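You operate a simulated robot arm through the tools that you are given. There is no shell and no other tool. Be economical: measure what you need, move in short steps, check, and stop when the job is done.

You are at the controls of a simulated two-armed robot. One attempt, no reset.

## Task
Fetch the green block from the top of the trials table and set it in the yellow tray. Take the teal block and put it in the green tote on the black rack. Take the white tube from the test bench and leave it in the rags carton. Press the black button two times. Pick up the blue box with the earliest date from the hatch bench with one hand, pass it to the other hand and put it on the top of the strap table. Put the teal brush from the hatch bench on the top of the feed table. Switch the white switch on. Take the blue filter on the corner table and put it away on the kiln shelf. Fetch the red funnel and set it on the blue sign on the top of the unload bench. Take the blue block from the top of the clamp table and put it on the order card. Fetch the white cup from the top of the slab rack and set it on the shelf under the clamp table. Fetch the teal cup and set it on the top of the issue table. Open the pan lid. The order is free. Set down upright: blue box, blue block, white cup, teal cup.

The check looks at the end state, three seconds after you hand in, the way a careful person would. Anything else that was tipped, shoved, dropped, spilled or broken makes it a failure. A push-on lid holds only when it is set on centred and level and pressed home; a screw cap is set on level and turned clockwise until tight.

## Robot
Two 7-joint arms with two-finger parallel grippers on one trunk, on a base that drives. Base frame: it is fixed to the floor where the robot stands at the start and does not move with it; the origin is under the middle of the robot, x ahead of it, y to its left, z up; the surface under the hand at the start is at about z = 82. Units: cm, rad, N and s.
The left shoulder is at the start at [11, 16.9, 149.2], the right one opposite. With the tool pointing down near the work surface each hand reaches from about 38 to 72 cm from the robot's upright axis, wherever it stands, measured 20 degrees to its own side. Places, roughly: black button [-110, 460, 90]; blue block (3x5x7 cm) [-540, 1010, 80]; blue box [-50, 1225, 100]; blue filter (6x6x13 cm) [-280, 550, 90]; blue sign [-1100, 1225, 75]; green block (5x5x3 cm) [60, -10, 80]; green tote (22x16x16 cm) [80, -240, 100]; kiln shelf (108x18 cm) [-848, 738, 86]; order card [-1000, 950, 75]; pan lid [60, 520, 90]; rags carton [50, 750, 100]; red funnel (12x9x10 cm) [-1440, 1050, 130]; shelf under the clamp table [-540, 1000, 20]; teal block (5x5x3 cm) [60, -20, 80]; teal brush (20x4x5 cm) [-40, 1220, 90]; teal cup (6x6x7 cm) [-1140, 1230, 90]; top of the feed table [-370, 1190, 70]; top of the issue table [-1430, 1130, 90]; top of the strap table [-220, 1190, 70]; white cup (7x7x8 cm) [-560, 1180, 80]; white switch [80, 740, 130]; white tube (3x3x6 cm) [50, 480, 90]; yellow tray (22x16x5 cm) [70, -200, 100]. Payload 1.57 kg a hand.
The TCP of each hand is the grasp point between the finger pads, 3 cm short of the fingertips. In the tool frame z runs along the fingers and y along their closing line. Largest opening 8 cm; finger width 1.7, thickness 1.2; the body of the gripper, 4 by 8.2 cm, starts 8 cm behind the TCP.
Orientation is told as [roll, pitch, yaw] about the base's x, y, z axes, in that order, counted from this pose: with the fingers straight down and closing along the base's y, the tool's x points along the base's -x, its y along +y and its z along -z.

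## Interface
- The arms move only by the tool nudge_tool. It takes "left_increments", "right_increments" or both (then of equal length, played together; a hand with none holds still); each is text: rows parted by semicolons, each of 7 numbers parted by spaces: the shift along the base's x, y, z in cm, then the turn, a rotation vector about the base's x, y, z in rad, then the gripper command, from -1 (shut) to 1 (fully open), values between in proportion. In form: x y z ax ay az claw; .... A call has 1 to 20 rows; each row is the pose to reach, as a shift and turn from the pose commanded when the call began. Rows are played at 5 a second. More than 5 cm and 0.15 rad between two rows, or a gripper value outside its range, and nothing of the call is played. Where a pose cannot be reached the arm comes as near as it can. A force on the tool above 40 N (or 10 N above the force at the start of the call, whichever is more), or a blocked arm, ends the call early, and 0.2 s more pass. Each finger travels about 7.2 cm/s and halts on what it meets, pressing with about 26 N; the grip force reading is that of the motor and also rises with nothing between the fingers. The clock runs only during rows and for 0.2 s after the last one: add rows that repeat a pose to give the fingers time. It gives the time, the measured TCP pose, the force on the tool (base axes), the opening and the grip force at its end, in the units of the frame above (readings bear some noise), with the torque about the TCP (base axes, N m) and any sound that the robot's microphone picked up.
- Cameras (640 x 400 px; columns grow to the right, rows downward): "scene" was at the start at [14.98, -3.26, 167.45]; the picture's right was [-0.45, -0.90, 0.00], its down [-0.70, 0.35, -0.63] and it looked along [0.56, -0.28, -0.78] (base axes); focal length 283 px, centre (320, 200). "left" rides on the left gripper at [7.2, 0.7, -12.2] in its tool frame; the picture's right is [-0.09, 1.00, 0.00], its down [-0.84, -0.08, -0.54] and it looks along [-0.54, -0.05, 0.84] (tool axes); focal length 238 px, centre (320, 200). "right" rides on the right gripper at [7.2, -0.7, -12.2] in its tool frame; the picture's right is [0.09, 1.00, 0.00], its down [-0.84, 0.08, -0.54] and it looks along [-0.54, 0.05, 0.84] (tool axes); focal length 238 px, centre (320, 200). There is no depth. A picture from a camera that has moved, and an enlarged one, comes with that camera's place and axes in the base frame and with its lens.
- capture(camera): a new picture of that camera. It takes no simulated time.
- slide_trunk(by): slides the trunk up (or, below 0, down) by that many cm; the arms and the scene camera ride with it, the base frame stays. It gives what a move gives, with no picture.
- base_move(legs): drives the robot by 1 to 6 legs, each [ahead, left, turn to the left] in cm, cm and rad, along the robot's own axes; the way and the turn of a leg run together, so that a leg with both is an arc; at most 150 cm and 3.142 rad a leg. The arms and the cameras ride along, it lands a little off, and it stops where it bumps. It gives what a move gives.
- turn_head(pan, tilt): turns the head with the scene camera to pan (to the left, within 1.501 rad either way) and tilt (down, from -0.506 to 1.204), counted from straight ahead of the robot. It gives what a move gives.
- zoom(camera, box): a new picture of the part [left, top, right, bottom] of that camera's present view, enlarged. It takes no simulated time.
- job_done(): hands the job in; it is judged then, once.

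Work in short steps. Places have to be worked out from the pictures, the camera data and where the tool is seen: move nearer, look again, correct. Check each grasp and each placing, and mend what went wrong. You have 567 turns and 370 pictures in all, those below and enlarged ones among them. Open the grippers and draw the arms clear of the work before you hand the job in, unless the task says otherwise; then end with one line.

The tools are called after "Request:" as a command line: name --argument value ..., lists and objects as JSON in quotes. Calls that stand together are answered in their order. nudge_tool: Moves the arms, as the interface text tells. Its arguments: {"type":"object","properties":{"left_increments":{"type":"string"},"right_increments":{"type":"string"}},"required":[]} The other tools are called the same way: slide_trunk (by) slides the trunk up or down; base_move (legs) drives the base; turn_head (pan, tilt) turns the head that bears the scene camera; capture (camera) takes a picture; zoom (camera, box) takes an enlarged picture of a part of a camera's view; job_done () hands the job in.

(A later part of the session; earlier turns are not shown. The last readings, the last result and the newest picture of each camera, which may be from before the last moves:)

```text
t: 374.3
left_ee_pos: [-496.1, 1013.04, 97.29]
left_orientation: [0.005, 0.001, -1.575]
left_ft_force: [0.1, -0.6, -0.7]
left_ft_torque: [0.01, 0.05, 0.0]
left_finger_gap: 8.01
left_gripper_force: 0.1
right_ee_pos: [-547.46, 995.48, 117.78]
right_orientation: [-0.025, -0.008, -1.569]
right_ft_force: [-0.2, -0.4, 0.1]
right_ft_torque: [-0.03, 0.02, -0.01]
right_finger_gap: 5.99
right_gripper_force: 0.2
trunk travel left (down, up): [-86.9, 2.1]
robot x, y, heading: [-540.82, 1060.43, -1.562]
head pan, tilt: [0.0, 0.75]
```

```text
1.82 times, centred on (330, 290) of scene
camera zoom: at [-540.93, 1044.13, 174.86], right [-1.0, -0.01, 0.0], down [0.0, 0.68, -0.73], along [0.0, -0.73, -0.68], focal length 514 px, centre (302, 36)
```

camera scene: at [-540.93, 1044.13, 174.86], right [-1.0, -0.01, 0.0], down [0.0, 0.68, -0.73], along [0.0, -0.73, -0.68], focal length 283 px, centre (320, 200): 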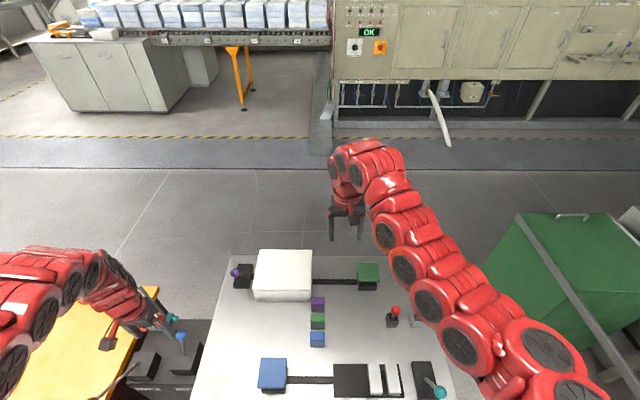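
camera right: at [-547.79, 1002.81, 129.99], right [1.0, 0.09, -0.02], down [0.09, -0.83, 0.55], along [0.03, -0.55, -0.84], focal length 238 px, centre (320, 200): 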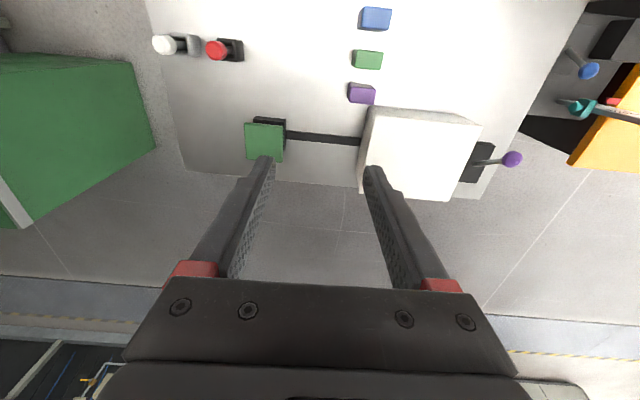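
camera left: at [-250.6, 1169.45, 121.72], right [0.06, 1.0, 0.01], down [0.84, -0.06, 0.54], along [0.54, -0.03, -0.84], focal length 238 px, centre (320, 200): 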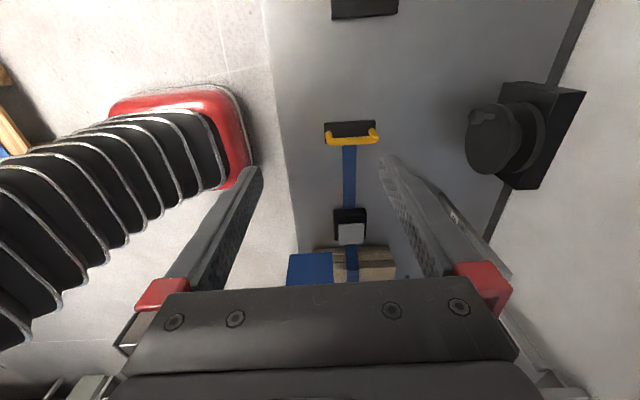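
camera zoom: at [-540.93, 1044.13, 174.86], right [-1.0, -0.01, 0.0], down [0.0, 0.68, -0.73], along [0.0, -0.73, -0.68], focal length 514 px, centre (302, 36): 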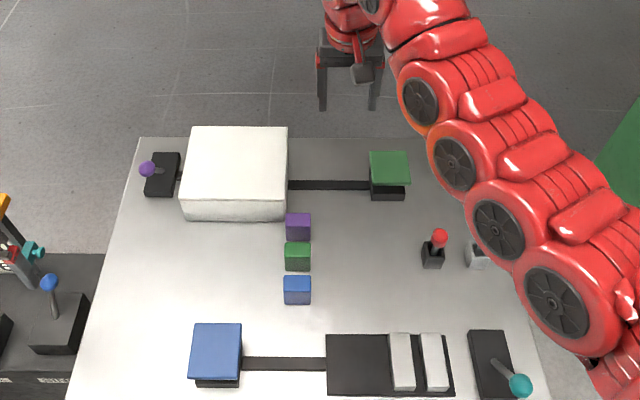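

The cup has slipped out. I search the surroundings for it.

Request:
turn_head --pan 0.6 --tilt 0.9

Request:
capture --camera "scene"

Request:
turn_head --pan 1.4 --tilt 0.8

Request:
capture --camera "scene"

Request:
turn_head --pan -1.3 --tilt 0.8

Request:
capture --camera "scene"

```text
t: 375.3
left_ee_pos: [-496.17, 1013.01, 97.26]
left_orientation: [0.002, 0.002, -1.577]
left_ft_force: [0.3, 1.0, 0.9]
left_ft_torque: [-0.05, -0.04, 0.01]
left_finger_gap: 8.04
left_gripper_force: 0.1
right_ee_pos: [-547.44, 995.45, 117.77]
right_orientation: [-0.026, -0.006, -1.568]
right_ft_force: [0.4, -0.1, 0.4]
right_ft_torque: [0.03, -0.01, 0.02]
right_finger_gap: 6.01
right_gripper_force: 0.0
trunk travel left (down, up): [-86.9, 2.1]
robot x, y, heading: [-541.02, 1059.98, -1.567]
head pan, tilt: [0.6, 0.901]
```

```text
236 pictures are left
camera scene: at [-536.74, 1046.21, 173.67], right [-0.82, -0.57, 0.0], down [-0.45, 0.64, -0.62], along [0.35, -0.51, -0.78], focal length 283 px, centre (320, 200)
```

scene: 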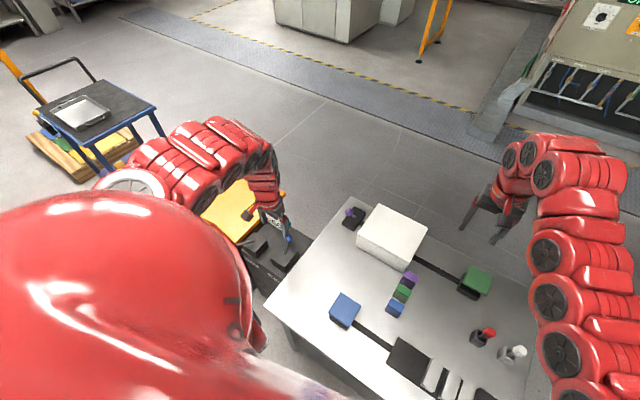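

```text
t: 376.4
left_ee_pos: [-496.02, 1013.16, 97.25]
left_orientation: [0.004, 0.002, -1.577]
left_ft_force: [0.7, -0.6, -0.4]
left_ft_torque: [-0.02, -0.01, 0.0]
left_finger_gap: 8.01
left_gripper_force: 0.1
right_ee_pos: [-547.54, 995.47, 117.67]
right_orientation: [-0.025, -0.005, -1.568]
right_ft_force: [0.8, 1.0, 1.0]
right_ft_torque: [-0.01, 0.02, -0.02]
right_finger_gap: 5.99
right_gripper_force: 0.0
trunk travel left (down, up): [-86.9, 2.1]
robot x, y, heading: [-541.2, 1060.36, -1.561]
head pan, tilt: [1.4, 0.799]
```

```text
235 pictures are left
camera scene: at [-533.08, 1051.08, 174.46], right [-0.17, -0.99, 0.0], down [-0.71, 0.12, -0.7], along [0.69, -0.12, -0.72], focal length 283 px, centre (320, 200)
```

scene: 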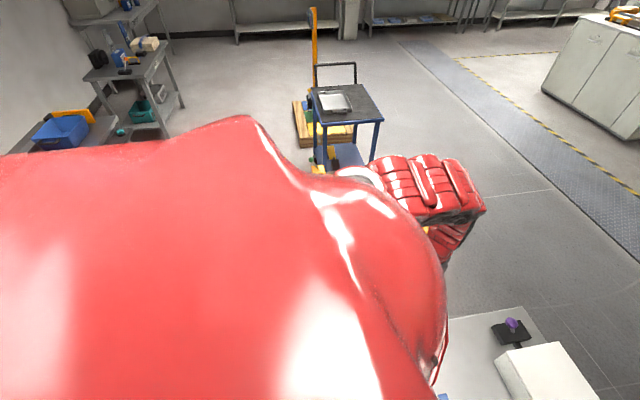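

```text
t: 378.8
left_ee_pos: [-496.13, 1013.12, 97.37]
left_orientation: [0.002, 0.003, -1.576]
left_ft_force: [0.4, -0.8, -0.4]
left_ft_torque: [0.04, 0.02, -0.02]
left_finger_gap: 8.02
left_gripper_force: 0.1
right_ee_pos: [-547.55, 995.52, 117.66]
right_orientation: [-0.025, -0.006, -1.569]
right_ft_force: [-0.5, 0.5, -0.1]
right_ft_torque: [-0.01, 0.03, -0.01]
right_finger_gap: 5.99
right_gripper_force: 0.0
trunk travel left (down, up): [-86.9, 2.1]
robot x, y, heading: [-541.1, 1060.01, -1.564]
head pan, tilt: [-1.3, 0.799]
```

```text
234 pictures are left
camera scene: at [-548.79, 1050.22, 174.46], right [-0.27, 0.96, 0.0], down [0.69, 0.2, -0.7], along [-0.67, -0.19, -0.72], focal length 283 px, centre (320, 200)
```

scene: 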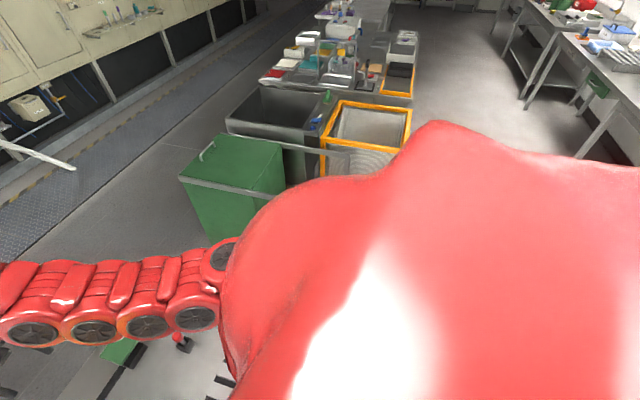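

Request:
capture --camera "left"

Request:
turn_head --pan 0 --tilt 1.2

Request:
capture --camera "scene"

```text
233 pictures are left
camera left: at [-495.46, 1020.27, 109.37], right [1.0, -0.1, 0.0], down [-0.08, -0.84, 0.54], along [-0.05, -0.54, -0.84], focal length 238 px, centre (320, 200)
```

left: 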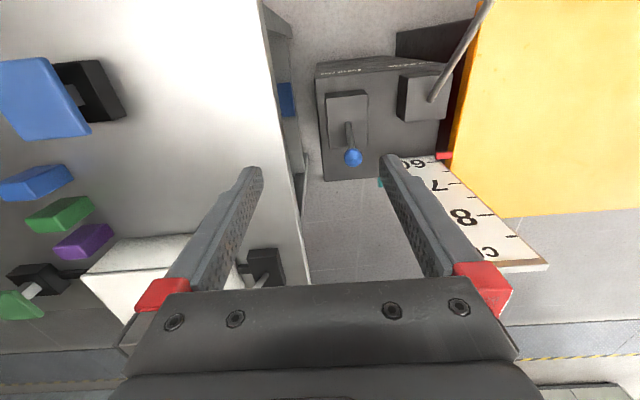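

```text
t: 380.3
left_ee_pos: [-496.09, 1012.91, 97.18]
left_orientation: [0.004, 0.002, -1.576]
left_ft_force: [0.0, -0.4, -1.0]
left_ft_torque: [0.02, 0.0, 0.01]
left_finger_gap: 7.97
left_gripper_force: 0.1
right_ee_pos: [-547.43, 995.57, 117.62]
right_orientation: [-0.024, -0.006, -1.569]
right_ft_force: [-0.2, 0.4, 0.0]
right_ft_torque: [-0.01, -0.02, 0.01]
right_finger_gap: 6.04
right_gripper_force: 0.1
trunk travel left (down, up): [-86.9, 2.1]
robot x, y, heading: [-541.25, 1060.29, -1.566]
head pan, tilt: [0.0, 1.201]
```

```text
232 pictures are left
camera scene: at [-541.01, 1046.83, 171.69], right [-1.0, 0.0, 0.0], down [0.0, 0.93, -0.36], along [0.0, -0.36, -0.93], focal length 283 px, centre (320, 200)
```

scene: 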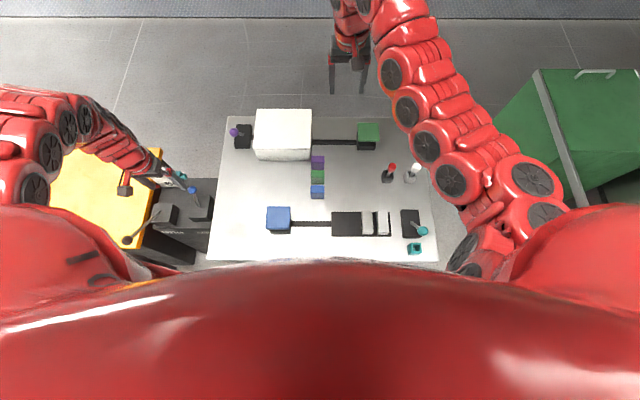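

It's not on the table or to the south. I turn left in place to inspect the floor to the east and then north.

Request:
base_move --legs '[[0, 0, 1.57]]'

Request:
turn_head --pan 0.5 --tilt 0.85

Request:
capture --camera "scene"

Request:
turn_head --pan 1.4 --tilt 0.7

Request:
capture --camera "scene"

```text
t: 384.5
left_ee_pos: [-493.25, 1104.75, 97.27]
left_orientation: [0.003, 0.002, -0.02]
left_ft_force: [-0.3, 0.0, 0.2]
left_ft_torque: [0.0, 0.03, 0.02]
left_finger_gap: 8.01
left_gripper_force: 0.1
right_ee_pos: [-476.52, 1053.11, 117.79]
right_orientation: [-0.024, -0.007, -0.011]
right_ft_force: [0.6, 0.5, 0.4]
right_ft_torque: [0.0, 0.01, 0.0]
right_finger_gap: 6.0
right_gripper_force: 0.1
trunk travel left (down, up): [-86.9, 2.1]
robot x, y, heading: [-541.44, 1060.42, -0.011]
head pan, tilt: [0.0, 1.201]
```

```text
t: 385.4
left_ee_pos: [-493.17, 1104.76, 97.4]
left_orientation: [0.003, 0.002, -0.019]
left_ft_force: [-0.2, -0.1, 0.0]
left_ft_torque: [0.0, 0.01, -0.01]
left_finger_gap: 8.0
left_gripper_force: 0.0
right_ee_pos: [-476.66, 1053.26, 117.77]
right_orientation: [-0.024, -0.008, -0.013]
right_ft_force: [0.1, 0.7, 0.5]
right_ft_torque: [0.0, 0.0, -0.02]
right_finger_gap: 6.0
right_gripper_force: 0.1
trunk travel left (down, up): [-86.9, 2.1]
robot x, y, heading: [-540.95, 1060.43, -0.008]
head pan, tilt: [0.499, 0.85]
```

```text
231 pictures are left
camera scene: at [-526.16, 1064.05, 174.06], right [0.47, -0.88, 0.0], down [-0.66, -0.35, -0.66], along [0.58, 0.31, -0.75], focal length 283 px, centre (320, 200)
```

scene: 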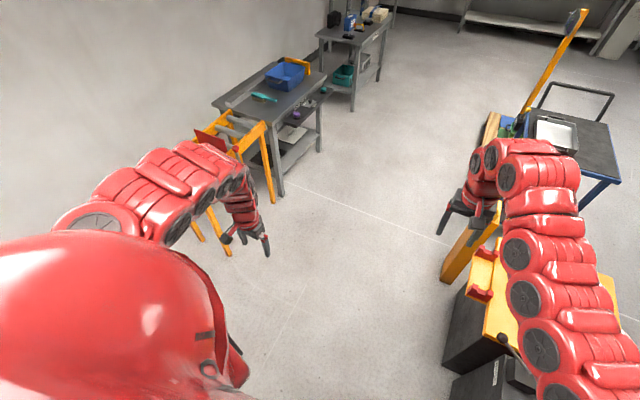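

```text
t: 386.6
left_ee_pos: [-493.29, 1104.72, 97.16]
left_orientation: [0.005, 0.001, -0.02]
left_ft_force: [-0.6, 1.1, -0.2]
left_ft_torque: [0.02, -0.03, 0.01]
left_finger_gap: 7.98
left_gripper_force: 0.0
right_ee_pos: [-476.69, 1053.17, 117.73]
right_orientation: [-0.024, -0.007, -0.013]
right_ft_force: [-0.5, 0.5, 0.4]
right_ft_torque: [0.02, 0.01, 0.02]
right_finger_gap: 6.03
right_gripper_force: 0.1
trunk travel left (down, up): [-86.9, 2.1]
robot x, y, heading: [-541.35, 1060.21, -0.011]
head pan, tilt: [1.4, 0.7]
```

```text
230 pictures are left
camera scene: at [-531.52, 1068.74, 175.29], right [0.98, -0.18, 0.0], down [-0.12, -0.63, -0.76], along [0.14, 0.75, -0.64], focal length 283 px, centre (320, 200)
```

scene: 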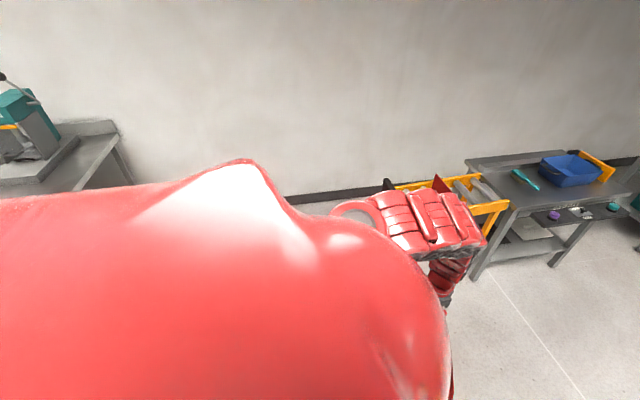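

Request:
base_move --legs '[[0, 0, 1.57]]'

Request:
turn_head --pan 0.3 --tilt 0.85

Request:
capture --camera "scene"

Request:
turn_head --pan 1.2 --tilt 0.85

Request:
capture --camera "scene"

```text
t: 390.7
left_ee_pos: [-583.66, 1110.05, 97.35]
left_orientation: [0.005, 0.003, 1.51]
left_ft_force: [0.1, -0.2, 0.4]
left_ft_torque: [-0.01, 0.0, -0.02]
left_finger_gap: 7.99
left_gripper_force: 0.2
right_ee_pos: [-531.33, 1124.63, 117.69]
right_orientation: [-0.023, -0.007, 1.519]
right_ft_force: [0.0, 1.0, -0.2]
right_ft_torque: [-0.01, 0.0, 0.01]
right_finger_gap: 5.99
right_gripper_force: 0.1
trunk travel left (down, up): [-86.9, 2.1]
robot x, y, heading: [-541.05, 1060.66, 1.522]
head pan, tilt: [1.4, 0.7]
```

```text
t: 392.1
left_ee_pos: [-583.7, 1109.97, 97.25]
left_orientation: [0.002, 0.002, 1.512]
left_ft_force: [0.4, -0.6, 0.6]
left_ft_torque: [0.03, -0.02, 0.02]
left_finger_gap: 8.0
left_gripper_force: 0.1
right_ee_pos: [-531.51, 1124.67, 117.58]
right_orientation: [-0.024, -0.007, 1.52]
right_ft_force: [0.0, 0.1, 0.9]
right_ft_torque: [-0.01, 0.01, -0.01]
right_finger_gap: 6.01
right_gripper_force: 0.0
trunk travel left (down, up): [-86.9, 2.1]
robot x, y, heading: [-541.32, 1060.18, 1.523]
head pan, tilt: [0.3, 0.85]
```

```text
229 pictures are left
camera scene: at [-542.67, 1076.06, 174.06], right [0.97, 0.25, 0.0], down [0.19, -0.73, -0.66], along [-0.16, 0.64, -0.75], focal length 283 px, centre (320, 200)
```

scene: 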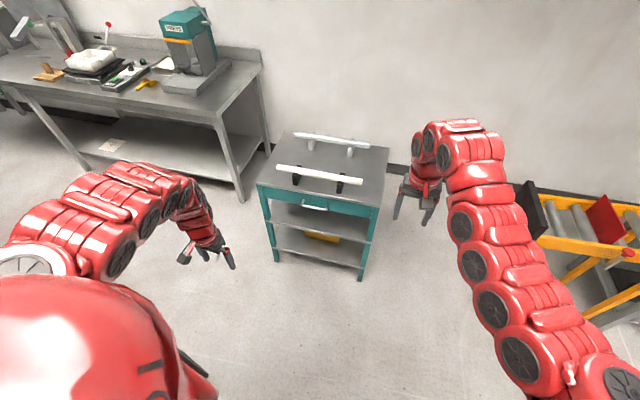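

```text
t: 393.2
left_ee_pos: [-583.72, 1110.06, 97.17]
left_orientation: [0.004, 0.0, 1.511]
left_ft_force: [0.1, 0.8, -0.3]
left_ft_torque: [-0.03, -0.01, -0.02]
left_finger_gap: 7.98
left_gripper_force: 0.0
right_ee_pos: [-531.54, 1124.8, 117.77]
right_orientation: [-0.026, -0.007, 1.518]
right_ft_force: [0.3, 0.7, 0.0]
right_ft_torque: [0.01, 0.0, -0.02]
right_finger_gap: 6.0
right_gripper_force: 0.0
trunk travel left (down, up): [-86.9, 2.1]
robot x, y, heading: [-541.03, 1060.14, 1.523]
head pan, tilt: [1.201, 0.85]
```

```text
228 pictures are left
camera scene: at [-547.85, 1071.67, 174.06], right [0.41, 0.91, 0.0], down [0.69, -0.31, -0.66], along [-0.6, 0.27, -0.75], focal length 283 px, centre (320, 200)
```

scene: 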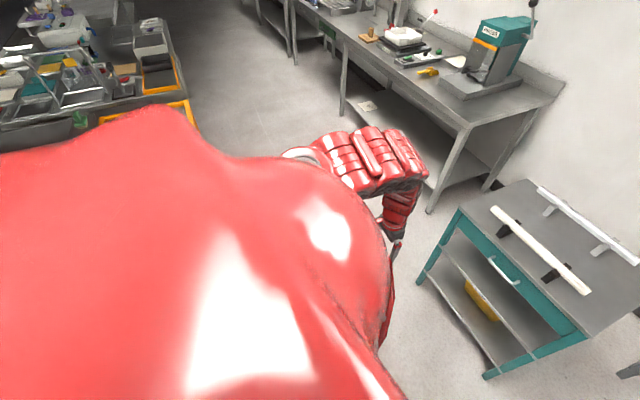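

Request:
base_move --legs '[[0, 0, 1.2]]'

Request:
turn_head --pan 0.4 --tilt 0.9

Request:
capture --camera "scene"

```text
t: 396.7
left_ee_pos: [-602.42, 1037.67, 97.28]
left_orientation: [0.003, 0.001, 2.726]
left_ft_force: [-0.1, 0.4, 0.1]
left_ft_torque: [-0.02, 0.02, 0.01]
left_finger_gap: 8.02
left_gripper_force: 0.0
right_ee_pos: [-598.12, 1091.82, 117.81]
right_orientation: [-0.024, -0.007, 2.733]
right_ft_force: [0.2, 0.8, -0.7]
right_ft_torque: [0.0, 0.02, 0.05]
right_finger_gap: 6.0
right_gripper_force: 0.0
trunk travel left (down, up): [-86.9, 2.1]
robot x, y, heading: [-540.97, 1060.44, 2.738]
head pan, tilt: [1.201, 0.85]
```

```text
t: 397.8
left_ee_pos: [-602.64, 1037.75, 97.33]
left_orientation: [0.004, 0.001, 2.727]
left_ft_force: [0.6, 0.0, 0.2]
left_ft_torque: [0.0, 0.03, 0.0]
left_finger_gap: 7.99
left_gripper_force: 0.1
right_ee_pos: [-598.14, 1091.92, 117.83]
right_orientation: [-0.025, -0.009, 2.734]
right_ft_force: [-0.1, 0.9, -0.1]
right_ft_torque: [-0.01, -0.02, -0.02]
right_finger_gap: 6.0
right_gripper_force: 0.1
trunk travel left (down, up): [-86.9, 2.1]
robot x, y, heading: [-541.38, 1059.96, 2.733]
head pan, tilt: [0.4, 0.901]
```

```text
227 pictures are left
camera scene: at [-555.97, 1063.61, 173.68], right [0.0, 1.0, 0.0], down [0.78, 0.0, -0.62], along [-0.62, 0.0, -0.78], focal length 283 px, centre (320, 200)
```

scene: 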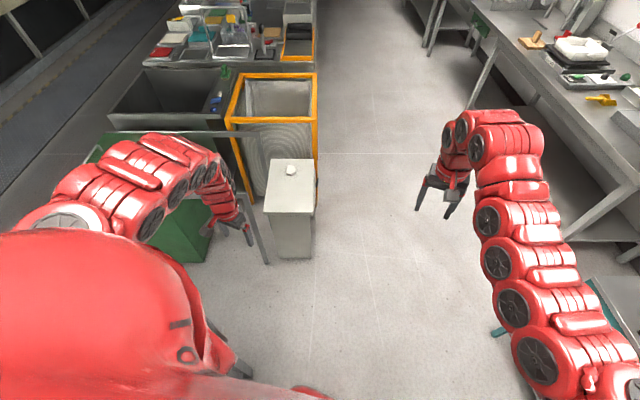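

Still not found. I move away to the open floor to the northeast and look back at the area around the clamp table.

Request:
base_move --legs '[[-66, -55, 0.4]]'

Request:
turn_head --pan 0.6 --tilt 0.7

Request:
capture --camera "scene"

```text
t: 402.4
left_ee_pos: [-513.03, 1055.94, 97.33]
left_orientation: [0.004, 0.001, -3.133]
left_ft_force: [-1.0, -0.5, 0.0]
left_ft_torque: [0.02, -0.02, 0.03]
left_finger_gap: 7.99
left_gripper_force: 0.1
right_ee_pos: [-531.33, 1107.13, 117.67]
right_orientation: [-0.025, -0.007, -3.124]
right_ft_force: [0.1, 0.8, -0.1]
right_ft_torque: [0.01, 0.0, -0.03]
right_finger_gap: 5.98
right_gripper_force: 0.0
trunk travel left (down, up): [-86.9, 2.1]
robot x, y, heading: [-466.14, 1102.17, -3.12]
head pan, tilt: [0.4, 0.901]
```

```text
t: 403.1
left_ee_pos: [-512.92, 1056.23, 97.32]
left_orientation: [0.005, 0.001, -3.134]
left_ft_force: [0.0, -0.3, -0.3]
left_ft_torque: [0.0, -0.01, 0.01]
left_finger_gap: 8.01
left_gripper_force: 0.0
right_ee_pos: [-531.27, 1107.17, 117.71]
right_orientation: [-0.025, -0.01, -3.126]
right_ft_force: [0.7, -1.4, 0.0]
right_ft_torque: [0.01, -0.01, 0.0]
right_finger_gap: 5.99
right_gripper_force: 0.0
trunk travel left (down, up): [-86.9, 2.1]
robot x, y, heading: [-466.29, 1101.58, -3.122]
head pan, tilt: [0.6, 0.7]
```

```text
226 pictures are left
camera scene: at [-481.07, 1096.89, 175.29], right [-0.58, 0.81, 0.0], down [0.53, 0.37, -0.76], along [-0.62, -0.44, -0.64], focal length 283 px, centre (320, 200)
```

scene: 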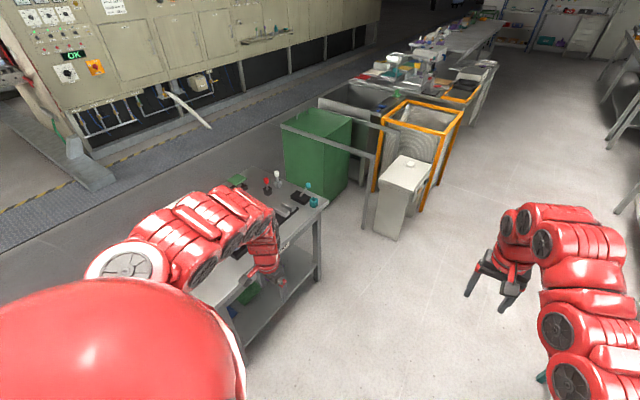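

Request:
base_move --legs '[[0, 0, 0.75]]'

Request:
turn_head --pan 0.1 --tilt 0.7

Request:
capture --camera "scene"

```text
t: 405.5
left_ee_pos: [-468.71, 1036.41, 97.3]
left_orientation: [0.004, 0.003, -2.377]
left_ft_force: [0.6, 1.0, 0.2]
left_ft_torque: [-0.02, -0.01, -0.01]
left_finger_gap: 8.01
left_gripper_force: 0.1
right_ee_pos: [-517.15, 1061.23, 117.73]
right_orientation: [-0.024, -0.008, -2.368]
right_ft_force: [-0.7, 0.8, 0.4]
right_ft_torque: [-0.02, -0.02, 0.0]
right_finger_gap: 6.01
right_gripper_force: 0.0
trunk travel left (down, up): [-86.9, 2.1]
robot x, y, heading: [-466.68, 1101.82, -2.363]
head pan, tilt: [0.6, 0.7]
```

```text
t: 406.4
left_ee_pos: [-468.81, 1036.49, 97.38]
left_orientation: [0.004, 0.002, -2.376]
left_ft_force: [0.4, -0.5, -0.1]
left_ft_torque: [-0.01, 0.0, 0.01]
left_finger_gap: 7.99
left_gripper_force: 0.2
right_ee_pos: [-517.13, 1061.11, 117.74]
right_orientation: [-0.025, -0.009, -2.37]
right_ft_force: [0.1, -0.7, 0.2]
right_ft_torque: [0.0, -0.02, 0.02]
right_finger_gap: 6.0
right_gripper_force: 0.1
trunk travel left (down, up): [-86.9, 2.1]
robot x, y, heading: [-466.42, 1101.6, -2.364]
head pan, tilt: [0.099, 0.7]
```

```text
225 pictures are left
camera scene: at [-477.33, 1089.79, 175.29], right [-0.77, 0.64, 0.0], down [0.41, 0.5, -0.76], along [-0.49, -0.59, -0.64], focal length 283 px, centre (320, 200)
```

scene: 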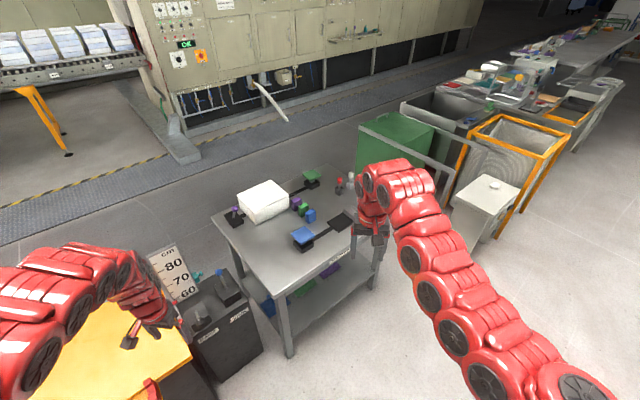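

Request:
zoom --camera "scene" --box '[180, 150, 420, 370]'

Request:
turn_head --pan 0.9 --tilt 0.7

Request:
capture --camera "scene"

```text
1.82 times, centred on (300, 260) of scene
camera zoom: at [-477.33, 1089.79, 175.29], right [-0.77, 0.64, 0.0], down [0.41, 0.5, -0.76], along [-0.49, -0.59, -0.64], focal length 514 px, centre (356, 91)
```

zoom: 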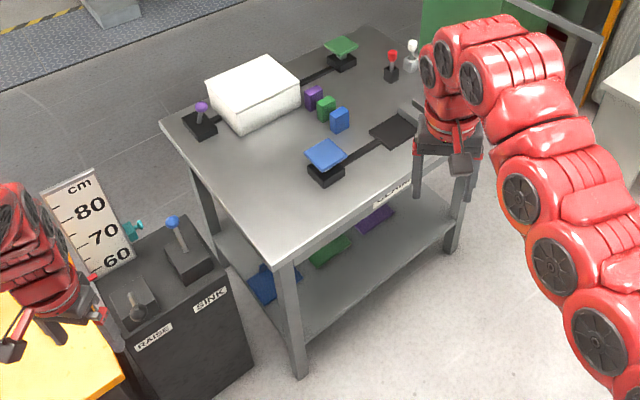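

```text
t: 407.6
left_ee_pos: [-468.81, 1036.59, 97.34]
left_orientation: [0.002, 0.002, -2.374]
left_ft_force: [-0.4, 0.0, -0.4]
left_ft_torque: [0.01, -0.02, -0.01]
left_finger_gap: 7.98
left_gripper_force: 0.0
right_ee_pos: [-517.2, 1061.22, 117.78]
right_orientation: [-0.025, -0.009, -2.368]
right_ft_force: [-0.5, 0.2, -0.1]
right_ft_torque: [-0.01, 0.01, -0.03]
right_finger_gap: 6.0
right_gripper_force: 0.1
trunk travel left (down, up): [-86.9, 2.1]
robot x, y, heading: [-466.34, 1102.14, -2.365]
head pan, tilt: [0.901, 0.7]
```

```text
223 pictures are left
camera scene: at [-471.0, 1087.87, 175.29], right [-0.99, -0.11, 0.0], down [-0.07, 0.64, -0.76], along [0.08, -0.76, -0.64], focal length 283 px, centre (320, 200)
```

scene: 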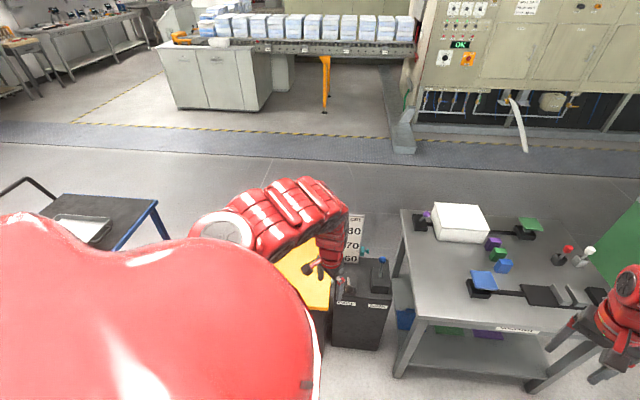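

Request:
base_move --legs '[[0, 0, 1.1]]'

Request:
turn_head --pan 0.1 --tilt 0.8

Request:
capture --camera "scene"

```text
t: 410.7
left_ee_pos: [-410.31, 1068.39, 97.21]
left_orientation: [0.003, 0.001, -1.304]
left_ft_force: [0.8, -0.6, 0.0]
left_ft_torque: [0.02, 0.02, 0.0]
left_finger_gap: 7.99
left_gripper_force: 0.1
right_ee_pos: [-454.92, 1037.6, 117.73]
right_orientation: [-0.023, -0.008, -1.296]
right_ft_force: [0.1, 0.4, 0.0]
right_ft_torque: [-0.02, 0.0, -0.02]
right_finger_gap: 5.99
right_gripper_force: 0.0
trunk travel left (down, up): [-86.9, 2.1]
robot x, y, heading: [-466.7, 1101.72, -1.294]
head pan, tilt: [0.901, 0.7]
```

```text
t: 411.8
left_ee_pos: [-410.16, 1068.39, 97.28]
left_orientation: [0.004, 0.003, -1.302]
left_ft_force: [0.2, 0.7, 0.0]
left_ft_torque: [0.01, 0.02, 0.02]
left_finger_gap: 7.99
left_gripper_force: 0.1
right_ee_pos: [-454.98, 1037.59, 117.65]
right_orientation: [-0.025, -0.008, -1.297]
right_ft_force: [-0.3, 1.2, 0.6]
right_ft_torque: [0.02, 0.02, 0.01]
right_finger_gap: 5.98
right_gripper_force: 0.1
trunk travel left (down, up): [-86.9, 2.1]
robot x, y, heading: [-466.0, 1101.94, -1.292]
head pan, tilt: [0.099, 0.799]
```

```text
222 pictures are left
camera scene: at [-460.98, 1086.72, 174.46], right [-0.93, -0.37, 0.0], down [-0.26, 0.67, -0.7], along [0.26, -0.65, -0.72], focal length 283 px, centre (320, 200)
```

scene: 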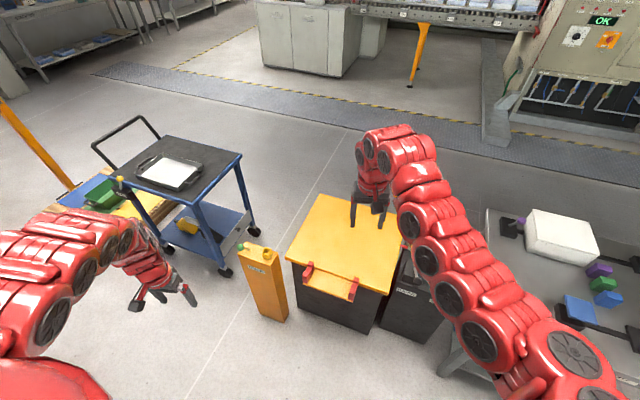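

No cup close by; it's small at a distance, so I scan the floor to the south with zooms.

Request:
turn_head --pan -0.5 --tilt 0.45

Request:
capture --camera "scene"

Request:
turn_head --pan 0.3 --tilt 0.45

Request:
zoom --camera "scene" --box '[100, 60, 540, 320]'

```text
t: 412.8
left_ee_pos: [-410.11, 1068.35, 97.15]
left_orientation: [0.001, 0.002, -1.304]
left_ft_force: [-0.5, 0.6, 1.3]
left_ft_torque: [0.01, -0.02, 0.03]
left_finger_gap: 8.0
left_gripper_force: 0.0
right_ee_pos: [-454.89, 1037.66, 117.77]
right_orientation: [-0.024, -0.009, -1.296]
right_ft_force: [0.1, -0.5, 0.7]
right_ft_torque: [-0.01, 0.01, 0.0]
right_finger_gap: 6.0
right_gripper_force: 0.0
trunk travel left (down, up): [-86.9, 2.1]
robot x, y, heading: [-466.15, 1102.07, -1.292]
head pan, tilt: [-0.499, 0.45]
```

```text
221 pictures are left
camera scene: at [-465.97, 1085.25, 177.5], right [-0.98, 0.22, 0.0], down [0.1, 0.43, -0.9], along [-0.2, -0.88, -0.44], focal length 283 px, centre (320, 200)
```

scene: 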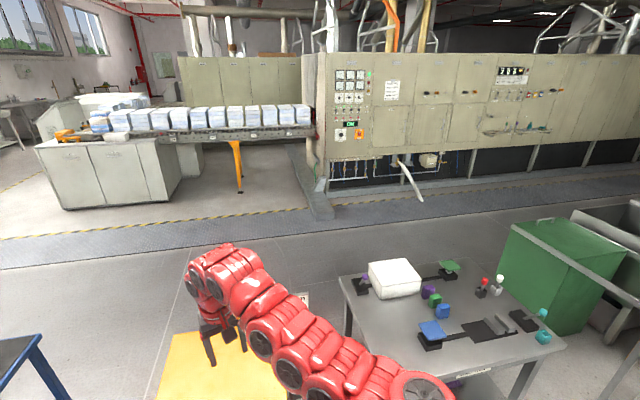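

```text
t: 413.9
left_ee_pos: [-410.12, 1068.39, 97.24]
left_orientation: [0.004, 0.003, -1.303]
left_ft_force: [-0.6, -0.3, 0.6]
left_ft_torque: [0.02, 0.01, -0.01]
left_finger_gap: 8.02
left_gripper_force: 0.0
right_ee_pos: [-454.95, 1037.75, 117.78]
right_orientation: [-0.024, -0.01, -1.297]
right_ft_force: [1.0, -0.7, -0.6]
right_ft_torque: [-0.01, 0.01, -0.03]
right_finger_gap: 6.0
right_gripper_force: 0.1
trunk travel left (down, up): [-86.9, 2.1]
robot x, y, heading: [-466.13, 1102.03, -1.298]
head pan, tilt: [0.3, 0.45]
```

```text
1.45 times, centred on (320, 190) of scene
camera zoom: at [-458.95, 1086.51, 177.5], right [-0.84, -0.55, 0.0], down [-0.24, 0.37, -0.9], along [0.49, -0.75, -0.44], focal length 411 px, centre (320, 214)
```

zoom: 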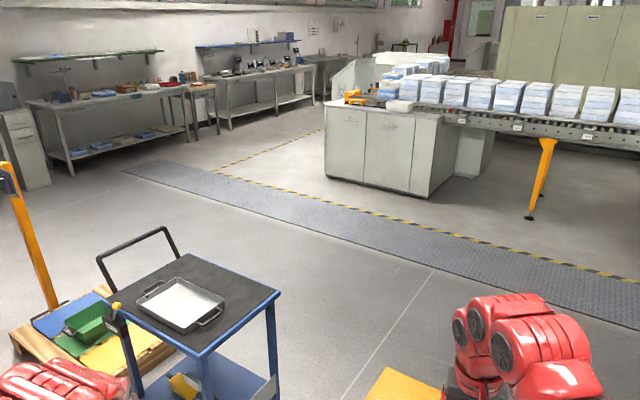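

Request:
capture --camera "right"

Request:
turn_head --pan -1.4 --tilt 0.6

Request:
capture --camera "scene"

```text
219 pictures are left
camera right: at [-457.25, 1044.6, 130.0], right [0.93, 0.36, -0.02], down [0.31, -0.78, 0.55], along [0.18, -0.52, -0.84], focal length 238 px, centre (320, 200)
```

right: 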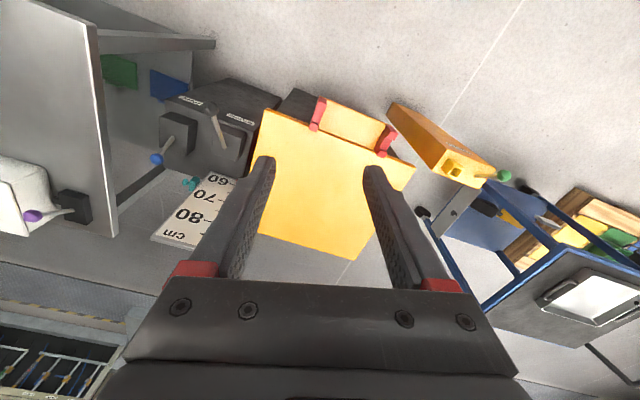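

```text
t: 415.6
left_ee_pos: [-410.06, 1068.34, 97.26]
left_orientation: [0.003, 0.003, -1.303]
left_ft_force: [0.5, -0.5, 0.2]
left_ft_torque: [-0.01, 0.01, -0.02]
left_finger_gap: 8.0
left_gripper_force: 0.0
right_ee_pos: [-454.88, 1037.65, 117.74]
right_orientation: [-0.024, -0.008, -1.296]
right_ft_force: [0.2, 0.6, -0.1]
right_ft_torque: [-0.02, 0.0, 0.05]
right_finger_gap: 5.99
right_gripper_force: 0.1
trunk travel left (down, up): [-86.9, 2.1]
robot x, y, heading: [-466.24, 1102.09, -1.294]
head pan, tilt: [-1.4, 0.6]
```

```text
218 pictures are left
camera scene: at [-471.92, 1090.38, 176.15], right [-0.43, 0.9, 0.0], down [0.51, 0.25, -0.83], along [-0.74, -0.36, -0.56], focal length 283 px, centre (320, 200)
```

scene: 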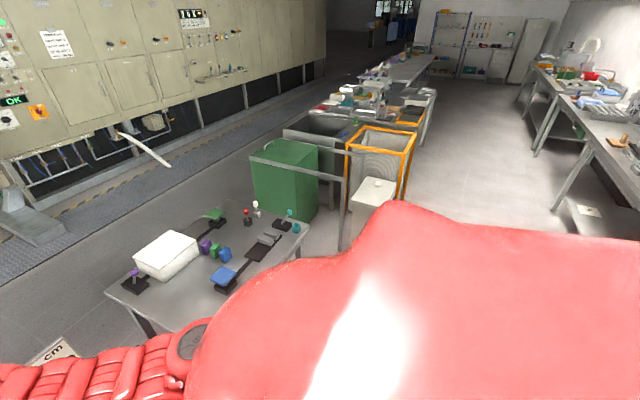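

Not visible from above. It may be under the clamp table; I turn to face +x over free floor, lower the trunk for a low view, and look back.

Request:
base_move --legs '[[0, 0, 0.55]]'

Request:
slide_trunk --by -60

Request:
turn_head --pan -1.5 --tilt 0.25

Request:
capture --camera "scene"

```text
t: 417.6
left_ee_pos: [-401.04, 1102.68, 97.33]
left_orientation: [0.006, 0.002, -0.753]
left_ft_force: [-0.5, -0.3, -0.1]
left_ft_torque: [-0.03, 0.02, -0.02]
left_finger_gap: 7.98
left_gripper_force: 0.0
right_ee_pos: [-423.0, 1053.13, 117.66]
right_orientation: [-0.024, -0.01, -0.746]
right_ft_force: [0.5, 0.1, 0.4]
right_ft_torque: [0.0, -0.02, -0.02]
right_finger_gap: 6.02
right_gripper_force: 0.0
trunk travel left (down, up): [-86.9, 2.1]
robot x, y, heading: [-465.96, 1101.82, -0.741]
head pan, tilt: [-1.4, 0.6]
```

```text
refused: -60 is not a number from -40 to 40
```

```text
t: 418.4
left_ee_pos: [-401.02, 1102.8, 97.25]
left_orientation: [0.003, 0.003, -0.752]
left_ft_force: [0.3, -0.1, 0.7]
left_ft_torque: [0.03, -0.01, -0.05]
left_finger_gap: 7.98
left_gripper_force: 0.0
right_ee_pos: [-423.04, 1053.19, 117.64]
right_orientation: [-0.024, -0.008, -0.745]
right_ft_force: [-0.6, -0.4, -0.6]
right_ft_torque: [0.0, 0.04, 0.0]
right_finger_gap: 6.0
right_gripper_force: 0.0
trunk travel left (down, up): [-86.9, 2.1]
robot x, y, heading: [-466.35, 1102.01, -0.742]
head pan, tilt: [-1.499, 0.25]
```

```text
217 pictures are left
camera scene: at [-466.02, 1089.21, 179.37], right [-0.78, 0.62, 0.0], down [0.15, 0.19, -0.97], along [-0.6, -0.76, -0.25], focal length 283 px, centre (320, 200)
```

scene: 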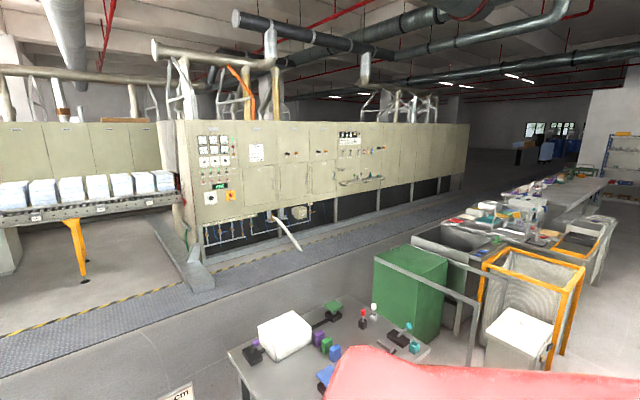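

I turn back to face west in the corridor, where the hands are over clear floor, and lower the trunk for a low view under the table.

Request:
base_move --legs '[[0, 0, -2.38]]'

Request:
slide_trunk --by -40

Request:
slide_trunk --by -35

Request:
turn_head --pan 0.7 --tilt 0.5

Request:
capture --camera "scene"

Request:
capture --camera "left"

```text
t: 424.4
left_ee_pos: [-512.6, 1055.6, 97.33]
left_orientation: [0.005, 0.002, -3.123]
left_ft_force: [0.1, -0.3, -0.1]
left_ft_torque: [-0.02, 0.01, 0.0]
left_finger_gap: 8.01
left_gripper_force: 0.1
right_ee_pos: [-531.23, 1106.59, 117.76]
right_orientation: [-0.025, -0.009, -3.115]
right_ft_force: [0.1, 0.5, -0.5]
right_ft_torque: [-0.04, 0.0, -0.02]
right_finger_gap: 5.98
right_gripper_force: 0.1
trunk travel left (down, up): [-86.9, 2.1]
robot x, y, heading: [-466.41, 1101.79, -3.112]
head pan, tilt: [-1.499, 0.25]
```

```text
t: 428.3
left_ee_pos: [-512.52, 1055.73, 57.38]
left_orientation: [0.003, 0.003, -3.123]
left_ft_force: [-0.6, 0.3, 0.6]
left_ft_torque: [0.0, 0.0, 0.02]
left_finger_gap: 7.99
left_gripper_force: 0.1
right_ee_pos: [-531.17, 1106.52, 77.64]
right_orientation: [-0.023, -0.01, -3.117]
right_ft_force: [-0.1, -0.8, 0.5]
right_ft_torque: [0.04, 0.01, -0.01]
right_finger_gap: 5.98
right_gripper_force: 0.1
trunk travel left (down, up): [-46.9, 42.1]
robot x, y, heading: [-466.66, 1101.81, -3.116]
head pan, tilt: [-1.499, 0.25]
```

```text
t: 431.7
left_ee_pos: [-512.65, 1055.58, 22.29]
left_orientation: [0.003, 0.001, -3.123]
left_ft_force: [-0.1, 0.6, -0.6]
left_ft_torque: [-0.01, 0.0, -0.03]
left_finger_gap: 8.02
left_gripper_force: 0.1
right_ee_pos: [-531.29, 1106.6, 42.69]
right_orientation: [-0.026, -0.009, -3.116]
right_ft_force: [-0.2, -0.3, -1.2]
right_ft_torque: [-0.01, -0.04, 0.0]
right_finger_gap: 6.0
right_gripper_force: 0.0
trunk travel left (down, up): [-11.9, 77.1]
robot x, y, heading: [-466.33, 1101.82, -3.114]
head pan, tilt: [-1.499, 0.25]
```

```text
t: 433.8
left_ee_pos: [-512.64, 1055.64, 22.34]
left_orientation: [0.004, 0.001, -3.125]
left_ft_force: [0.0, 0.7, 0.5]
left_ft_torque: [0.01, -0.02, -0.03]
left_finger_gap: 8.0
left_gripper_force: 0.0
right_ee_pos: [-531.21, 1106.57, 42.72]
right_orientation: [-0.025, -0.01, -3.117]
right_ft_force: [-0.4, 0.4, -0.1]
right_ft_torque: [-0.01, -0.02, 0.01]
right_finger_gap: 6.01
right_gripper_force: 0.1
trunk travel left (down, up): [-11.9, 77.1]
robot x, y, heading: [-466.33, 1101.97, -3.11]
head pan, tilt: [0.7, 0.499]
```

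```text
216 pictures are left
camera scene: at [-480.98, 1095.66, 102.06], right [-0.67, 0.75, 0.0], down [0.36, 0.32, -0.88], along [-0.66, -0.58, -0.48], focal length 283 px, centre (320, 200)
```

scene: 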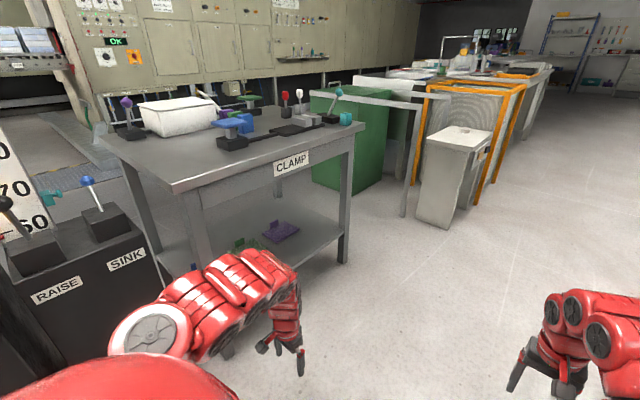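

```text
215 pictures are left
camera left: at [-505.37, 1055.18, 34.38], right [-0.07, -1.0, 0.0], down [-0.84, 0.06, 0.54], along [-0.54, 0.04, -0.84], focal length 238 px, centre (320, 200)
```

left: 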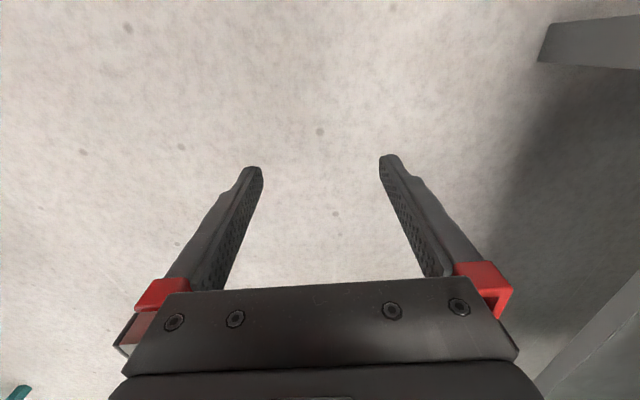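

Request:
turn_head --pan -0.6 --tilt 0.35

Request:
capture --camera "scene"

Request:
turn_head --pan 1.3 --tilt 0.4

Request:
capture --camera "scene"

```text
t: 435.2
left_ee_pos: [-512.49, 1055.65, 22.36]
left_orientation: [0.004, 0.002, -3.124]
left_ft_force: [0.5, 0.1, -0.1]
left_ft_torque: [0.06, 0.04, -0.05]
left_finger_gap: 7.99
left_gripper_force: 0.2
right_ee_pos: [-531.33, 1106.51, 42.73]
right_orientation: [-0.025, -0.01, -3.118]
right_ft_force: [-0.4, -0.1, 0.0]
right_ft_torque: [-0.01, 0.04, -0.02]
right_finger_gap: 6.0
right_gripper_force: 0.1
trunk travel left (down, up): [-11.9, 77.1]
robot x, y, heading: [-466.02, 1101.77, -3.116]
head pan, tilt: [-0.6, 0.351]
```

```text
214 pictures are left
camera scene: at [-482.01, 1106.75, 103.43], right [0.54, 0.84, 0.0], down [0.29, -0.19, -0.94], along [-0.79, 0.51, -0.34], focal length 283 px, centre (320, 200)
```

scene: 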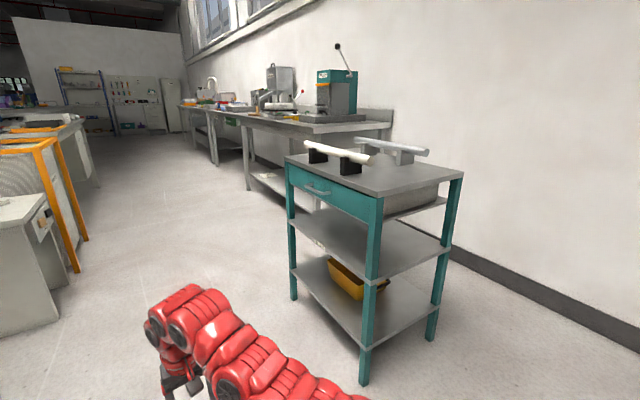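

```text
t: 437.1
left_ee_pos: [-512.56, 1055.66, 22.26]
left_orientation: [0.004, 0.003, -3.124]
left_ft_force: [0.1, -1.0, -1.4]
left_ft_torque: [0.01, 0.01, -0.01]
left_finger_gap: 7.99
left_gripper_force: 0.1
right_ee_pos: [-531.27, 1106.49, 42.69]
right_orientation: [-0.026, -0.007, -3.118]
right_ft_force: [-0.1, -1.2, -0.1]
right_ft_torque: [0.0, -0.01, 0.0]
right_finger_gap: 6.02
right_gripper_force: 0.0
trunk travel left (down, up): [-11.9, 77.1]
robot x, y, heading: [-466.31, 1101.92, -3.114]
head pan, tilt: [1.3, 0.4]
```

```text
213 pictures are left
camera scene: at [-476.41, 1092.72, 102.97], right [-0.97, 0.24, 0.0], down [0.09, 0.38, -0.92], along [-0.22, -0.89, -0.39], focal length 283 px, centre (320, 200)
```

scene: 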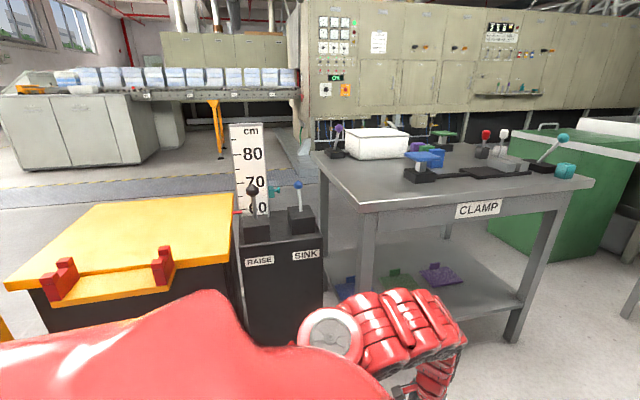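

The cup is still not in sight from the north side. I'll take the blue block now (left hand), then look from the south side. I raise the trunk and move in front of the clamp table.

Request:
slide_trunk --by 40

Request:
slide_trunk --by 32

Request:
base_move --legs '[[72, 0, 0], [0, 0, 1.54], [24, 0, 0]]'

Request:
turn_head --pan 0 --tilt 0.9

Request:
capture --camera "scene"

```text
t: 440.9
left_ee_pos: [-512.53, 1055.66, 62.4]
left_orientation: [0.004, 0.002, -3.123]
left_ft_force: [-0.5, 0.5, 0.3]
left_ft_torque: [0.03, -0.01, -0.01]
left_finger_gap: 7.99
left_gripper_force: 0.1
right_ee_pos: [-531.2, 1106.57, 82.64]
right_orientation: [-0.024, -0.008, -3.119]
right_ft_force: [-0.5, -0.3, -0.7]
right_ft_torque: [-0.03, 0.02, 0.01]
right_finger_gap: 5.98
right_gripper_force: 0.1
trunk travel left (down, up): [-51.9, 37.1]
robot x, y, heading: [-465.88, 1101.91, -3.115]
head pan, tilt: [1.3, 0.4]
```

```text
t: 444.1
left_ee_pos: [-512.61, 1055.65, 94.19]
left_orientation: [0.003, 0.001, -3.124]
left_ft_force: [-0.5, 1.1, -0.5]
left_ft_torque: [0.03, -0.02, -0.02]
left_finger_gap: 7.97
left_gripper_force: 0.1
right_ee_pos: [-531.31, 1106.51, 114.69]
right_orientation: [-0.024, -0.009, -3.115]
right_ft_force: [-0.5, 0.2, -0.7]
right_ft_torque: [-0.02, -0.02, -0.01]
right_finger_gap: 6.0
right_gripper_force: 0.0
trunk travel left (down, up): [-83.9, 5.1]
robot x, y, heading: [-465.97, 1102.06, -3.114]
head pan, tilt: [1.3, 0.4]
```

```text
t: 453.1
left_ee_pos: [-494.86, 1027.66, 94.38]
left_orientation: [0.003, 0.001, -1.602]
left_ft_force: [0.2, 0.8, 0.3]
left_ft_torque: [0.0, 0.02, 0.0]
left_finger_gap: 8.02
left_gripper_force: 0.0
right_ee_pos: [-546.81, 1011.55, 114.77]
right_orientation: [-0.025, -0.009, -1.595]
right_ft_force: [1.0, 0.0, -1.0]
right_ft_torque: [0.02, -0.01, 0.0]
right_finger_gap: 5.99
right_gripper_force: 0.1
trunk travel left (down, up): [-83.9, 5.1]
robot x, y, heading: [-538.73, 1076.26, -1.598]
head pan, tilt: [1.3, 0.4]
```

```text
t: 454.6
left_ee_pos: [-494.89, 1027.67, 94.3]
left_orientation: [0.003, 0.002, -1.601]
left_ft_force: [-0.2, 0.2, 0.1]
left_ft_torque: [0.02, -0.01, -0.02]
left_finger_gap: 7.97
left_gripper_force: 0.1
right_ee_pos: [-546.72, 1011.45, 114.77]
right_orientation: [-0.025, -0.007, -1.597]
right_ft_force: [-0.8, 0.1, 0.5]
right_ft_torque: [-0.02, -0.04, -0.02]
right_finger_gap: 6.01
right_gripper_force: 0.0
trunk travel left (down, up): [-83.9, 5.1]
robot x, y, heading: [-538.83, 1076.1, -1.597]
head pan, tilt: [0.0, 0.901]
```

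```text
212 pictures are left
camera scene: at [-538.95, 1060.7, 170.68], right [-1.0, 0.02, 0.0], down [0.02, 0.78, -0.62], along [-0.01, -0.62, -0.78], focal length 283 px, centre (320, 200)
```

scene: 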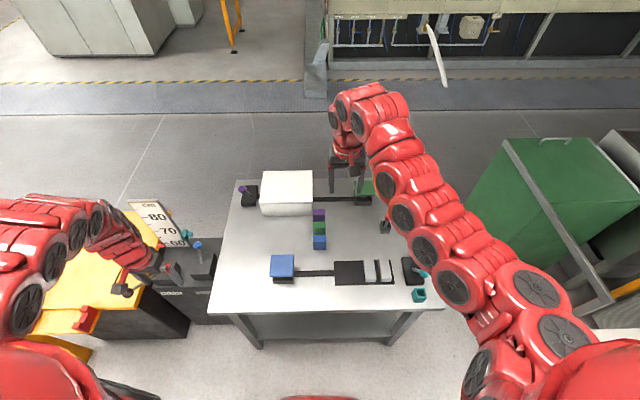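

Request:
capture --camera "right"

Request:
zoom --camera "scene" --box '[230, 150, 430, 310]'

```text
211 pictures are left
camera right: at [-546.93, 1018.81, 127.01], right [1.0, 0.07, -0.02], down [0.07, -0.83, 0.55], along [0.02, -0.55, -0.84], focal length 238 px, centre (320, 200)
```

right: 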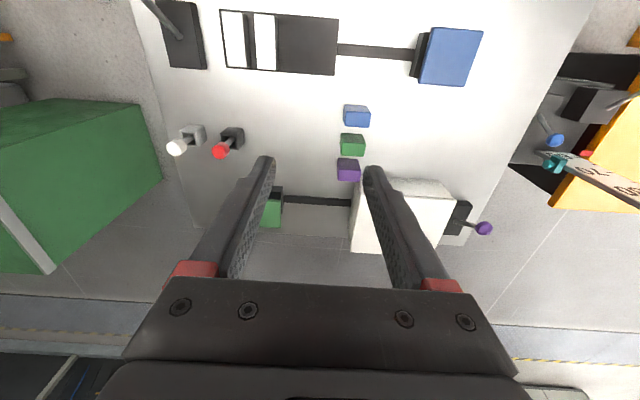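

```text
2.50 times, centred on (330, 230) of scene
camera zoom: at [-538.95, 1060.7, 170.68], right [-1.0, 0.02, 0.0], down [0.02, 0.78, -0.62], along [-0.01, -0.62, -0.78], focal length 706 px, centre (295, 125)
```

zoom: 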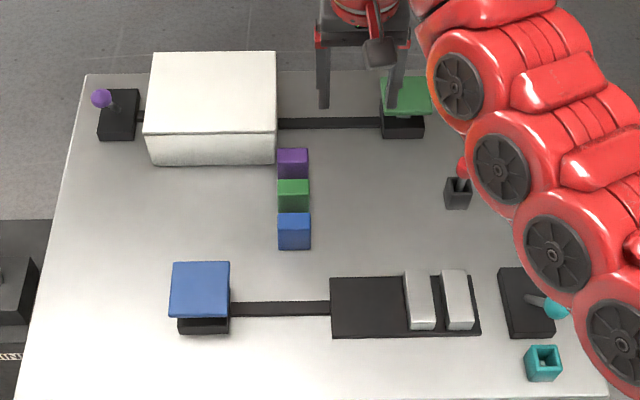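

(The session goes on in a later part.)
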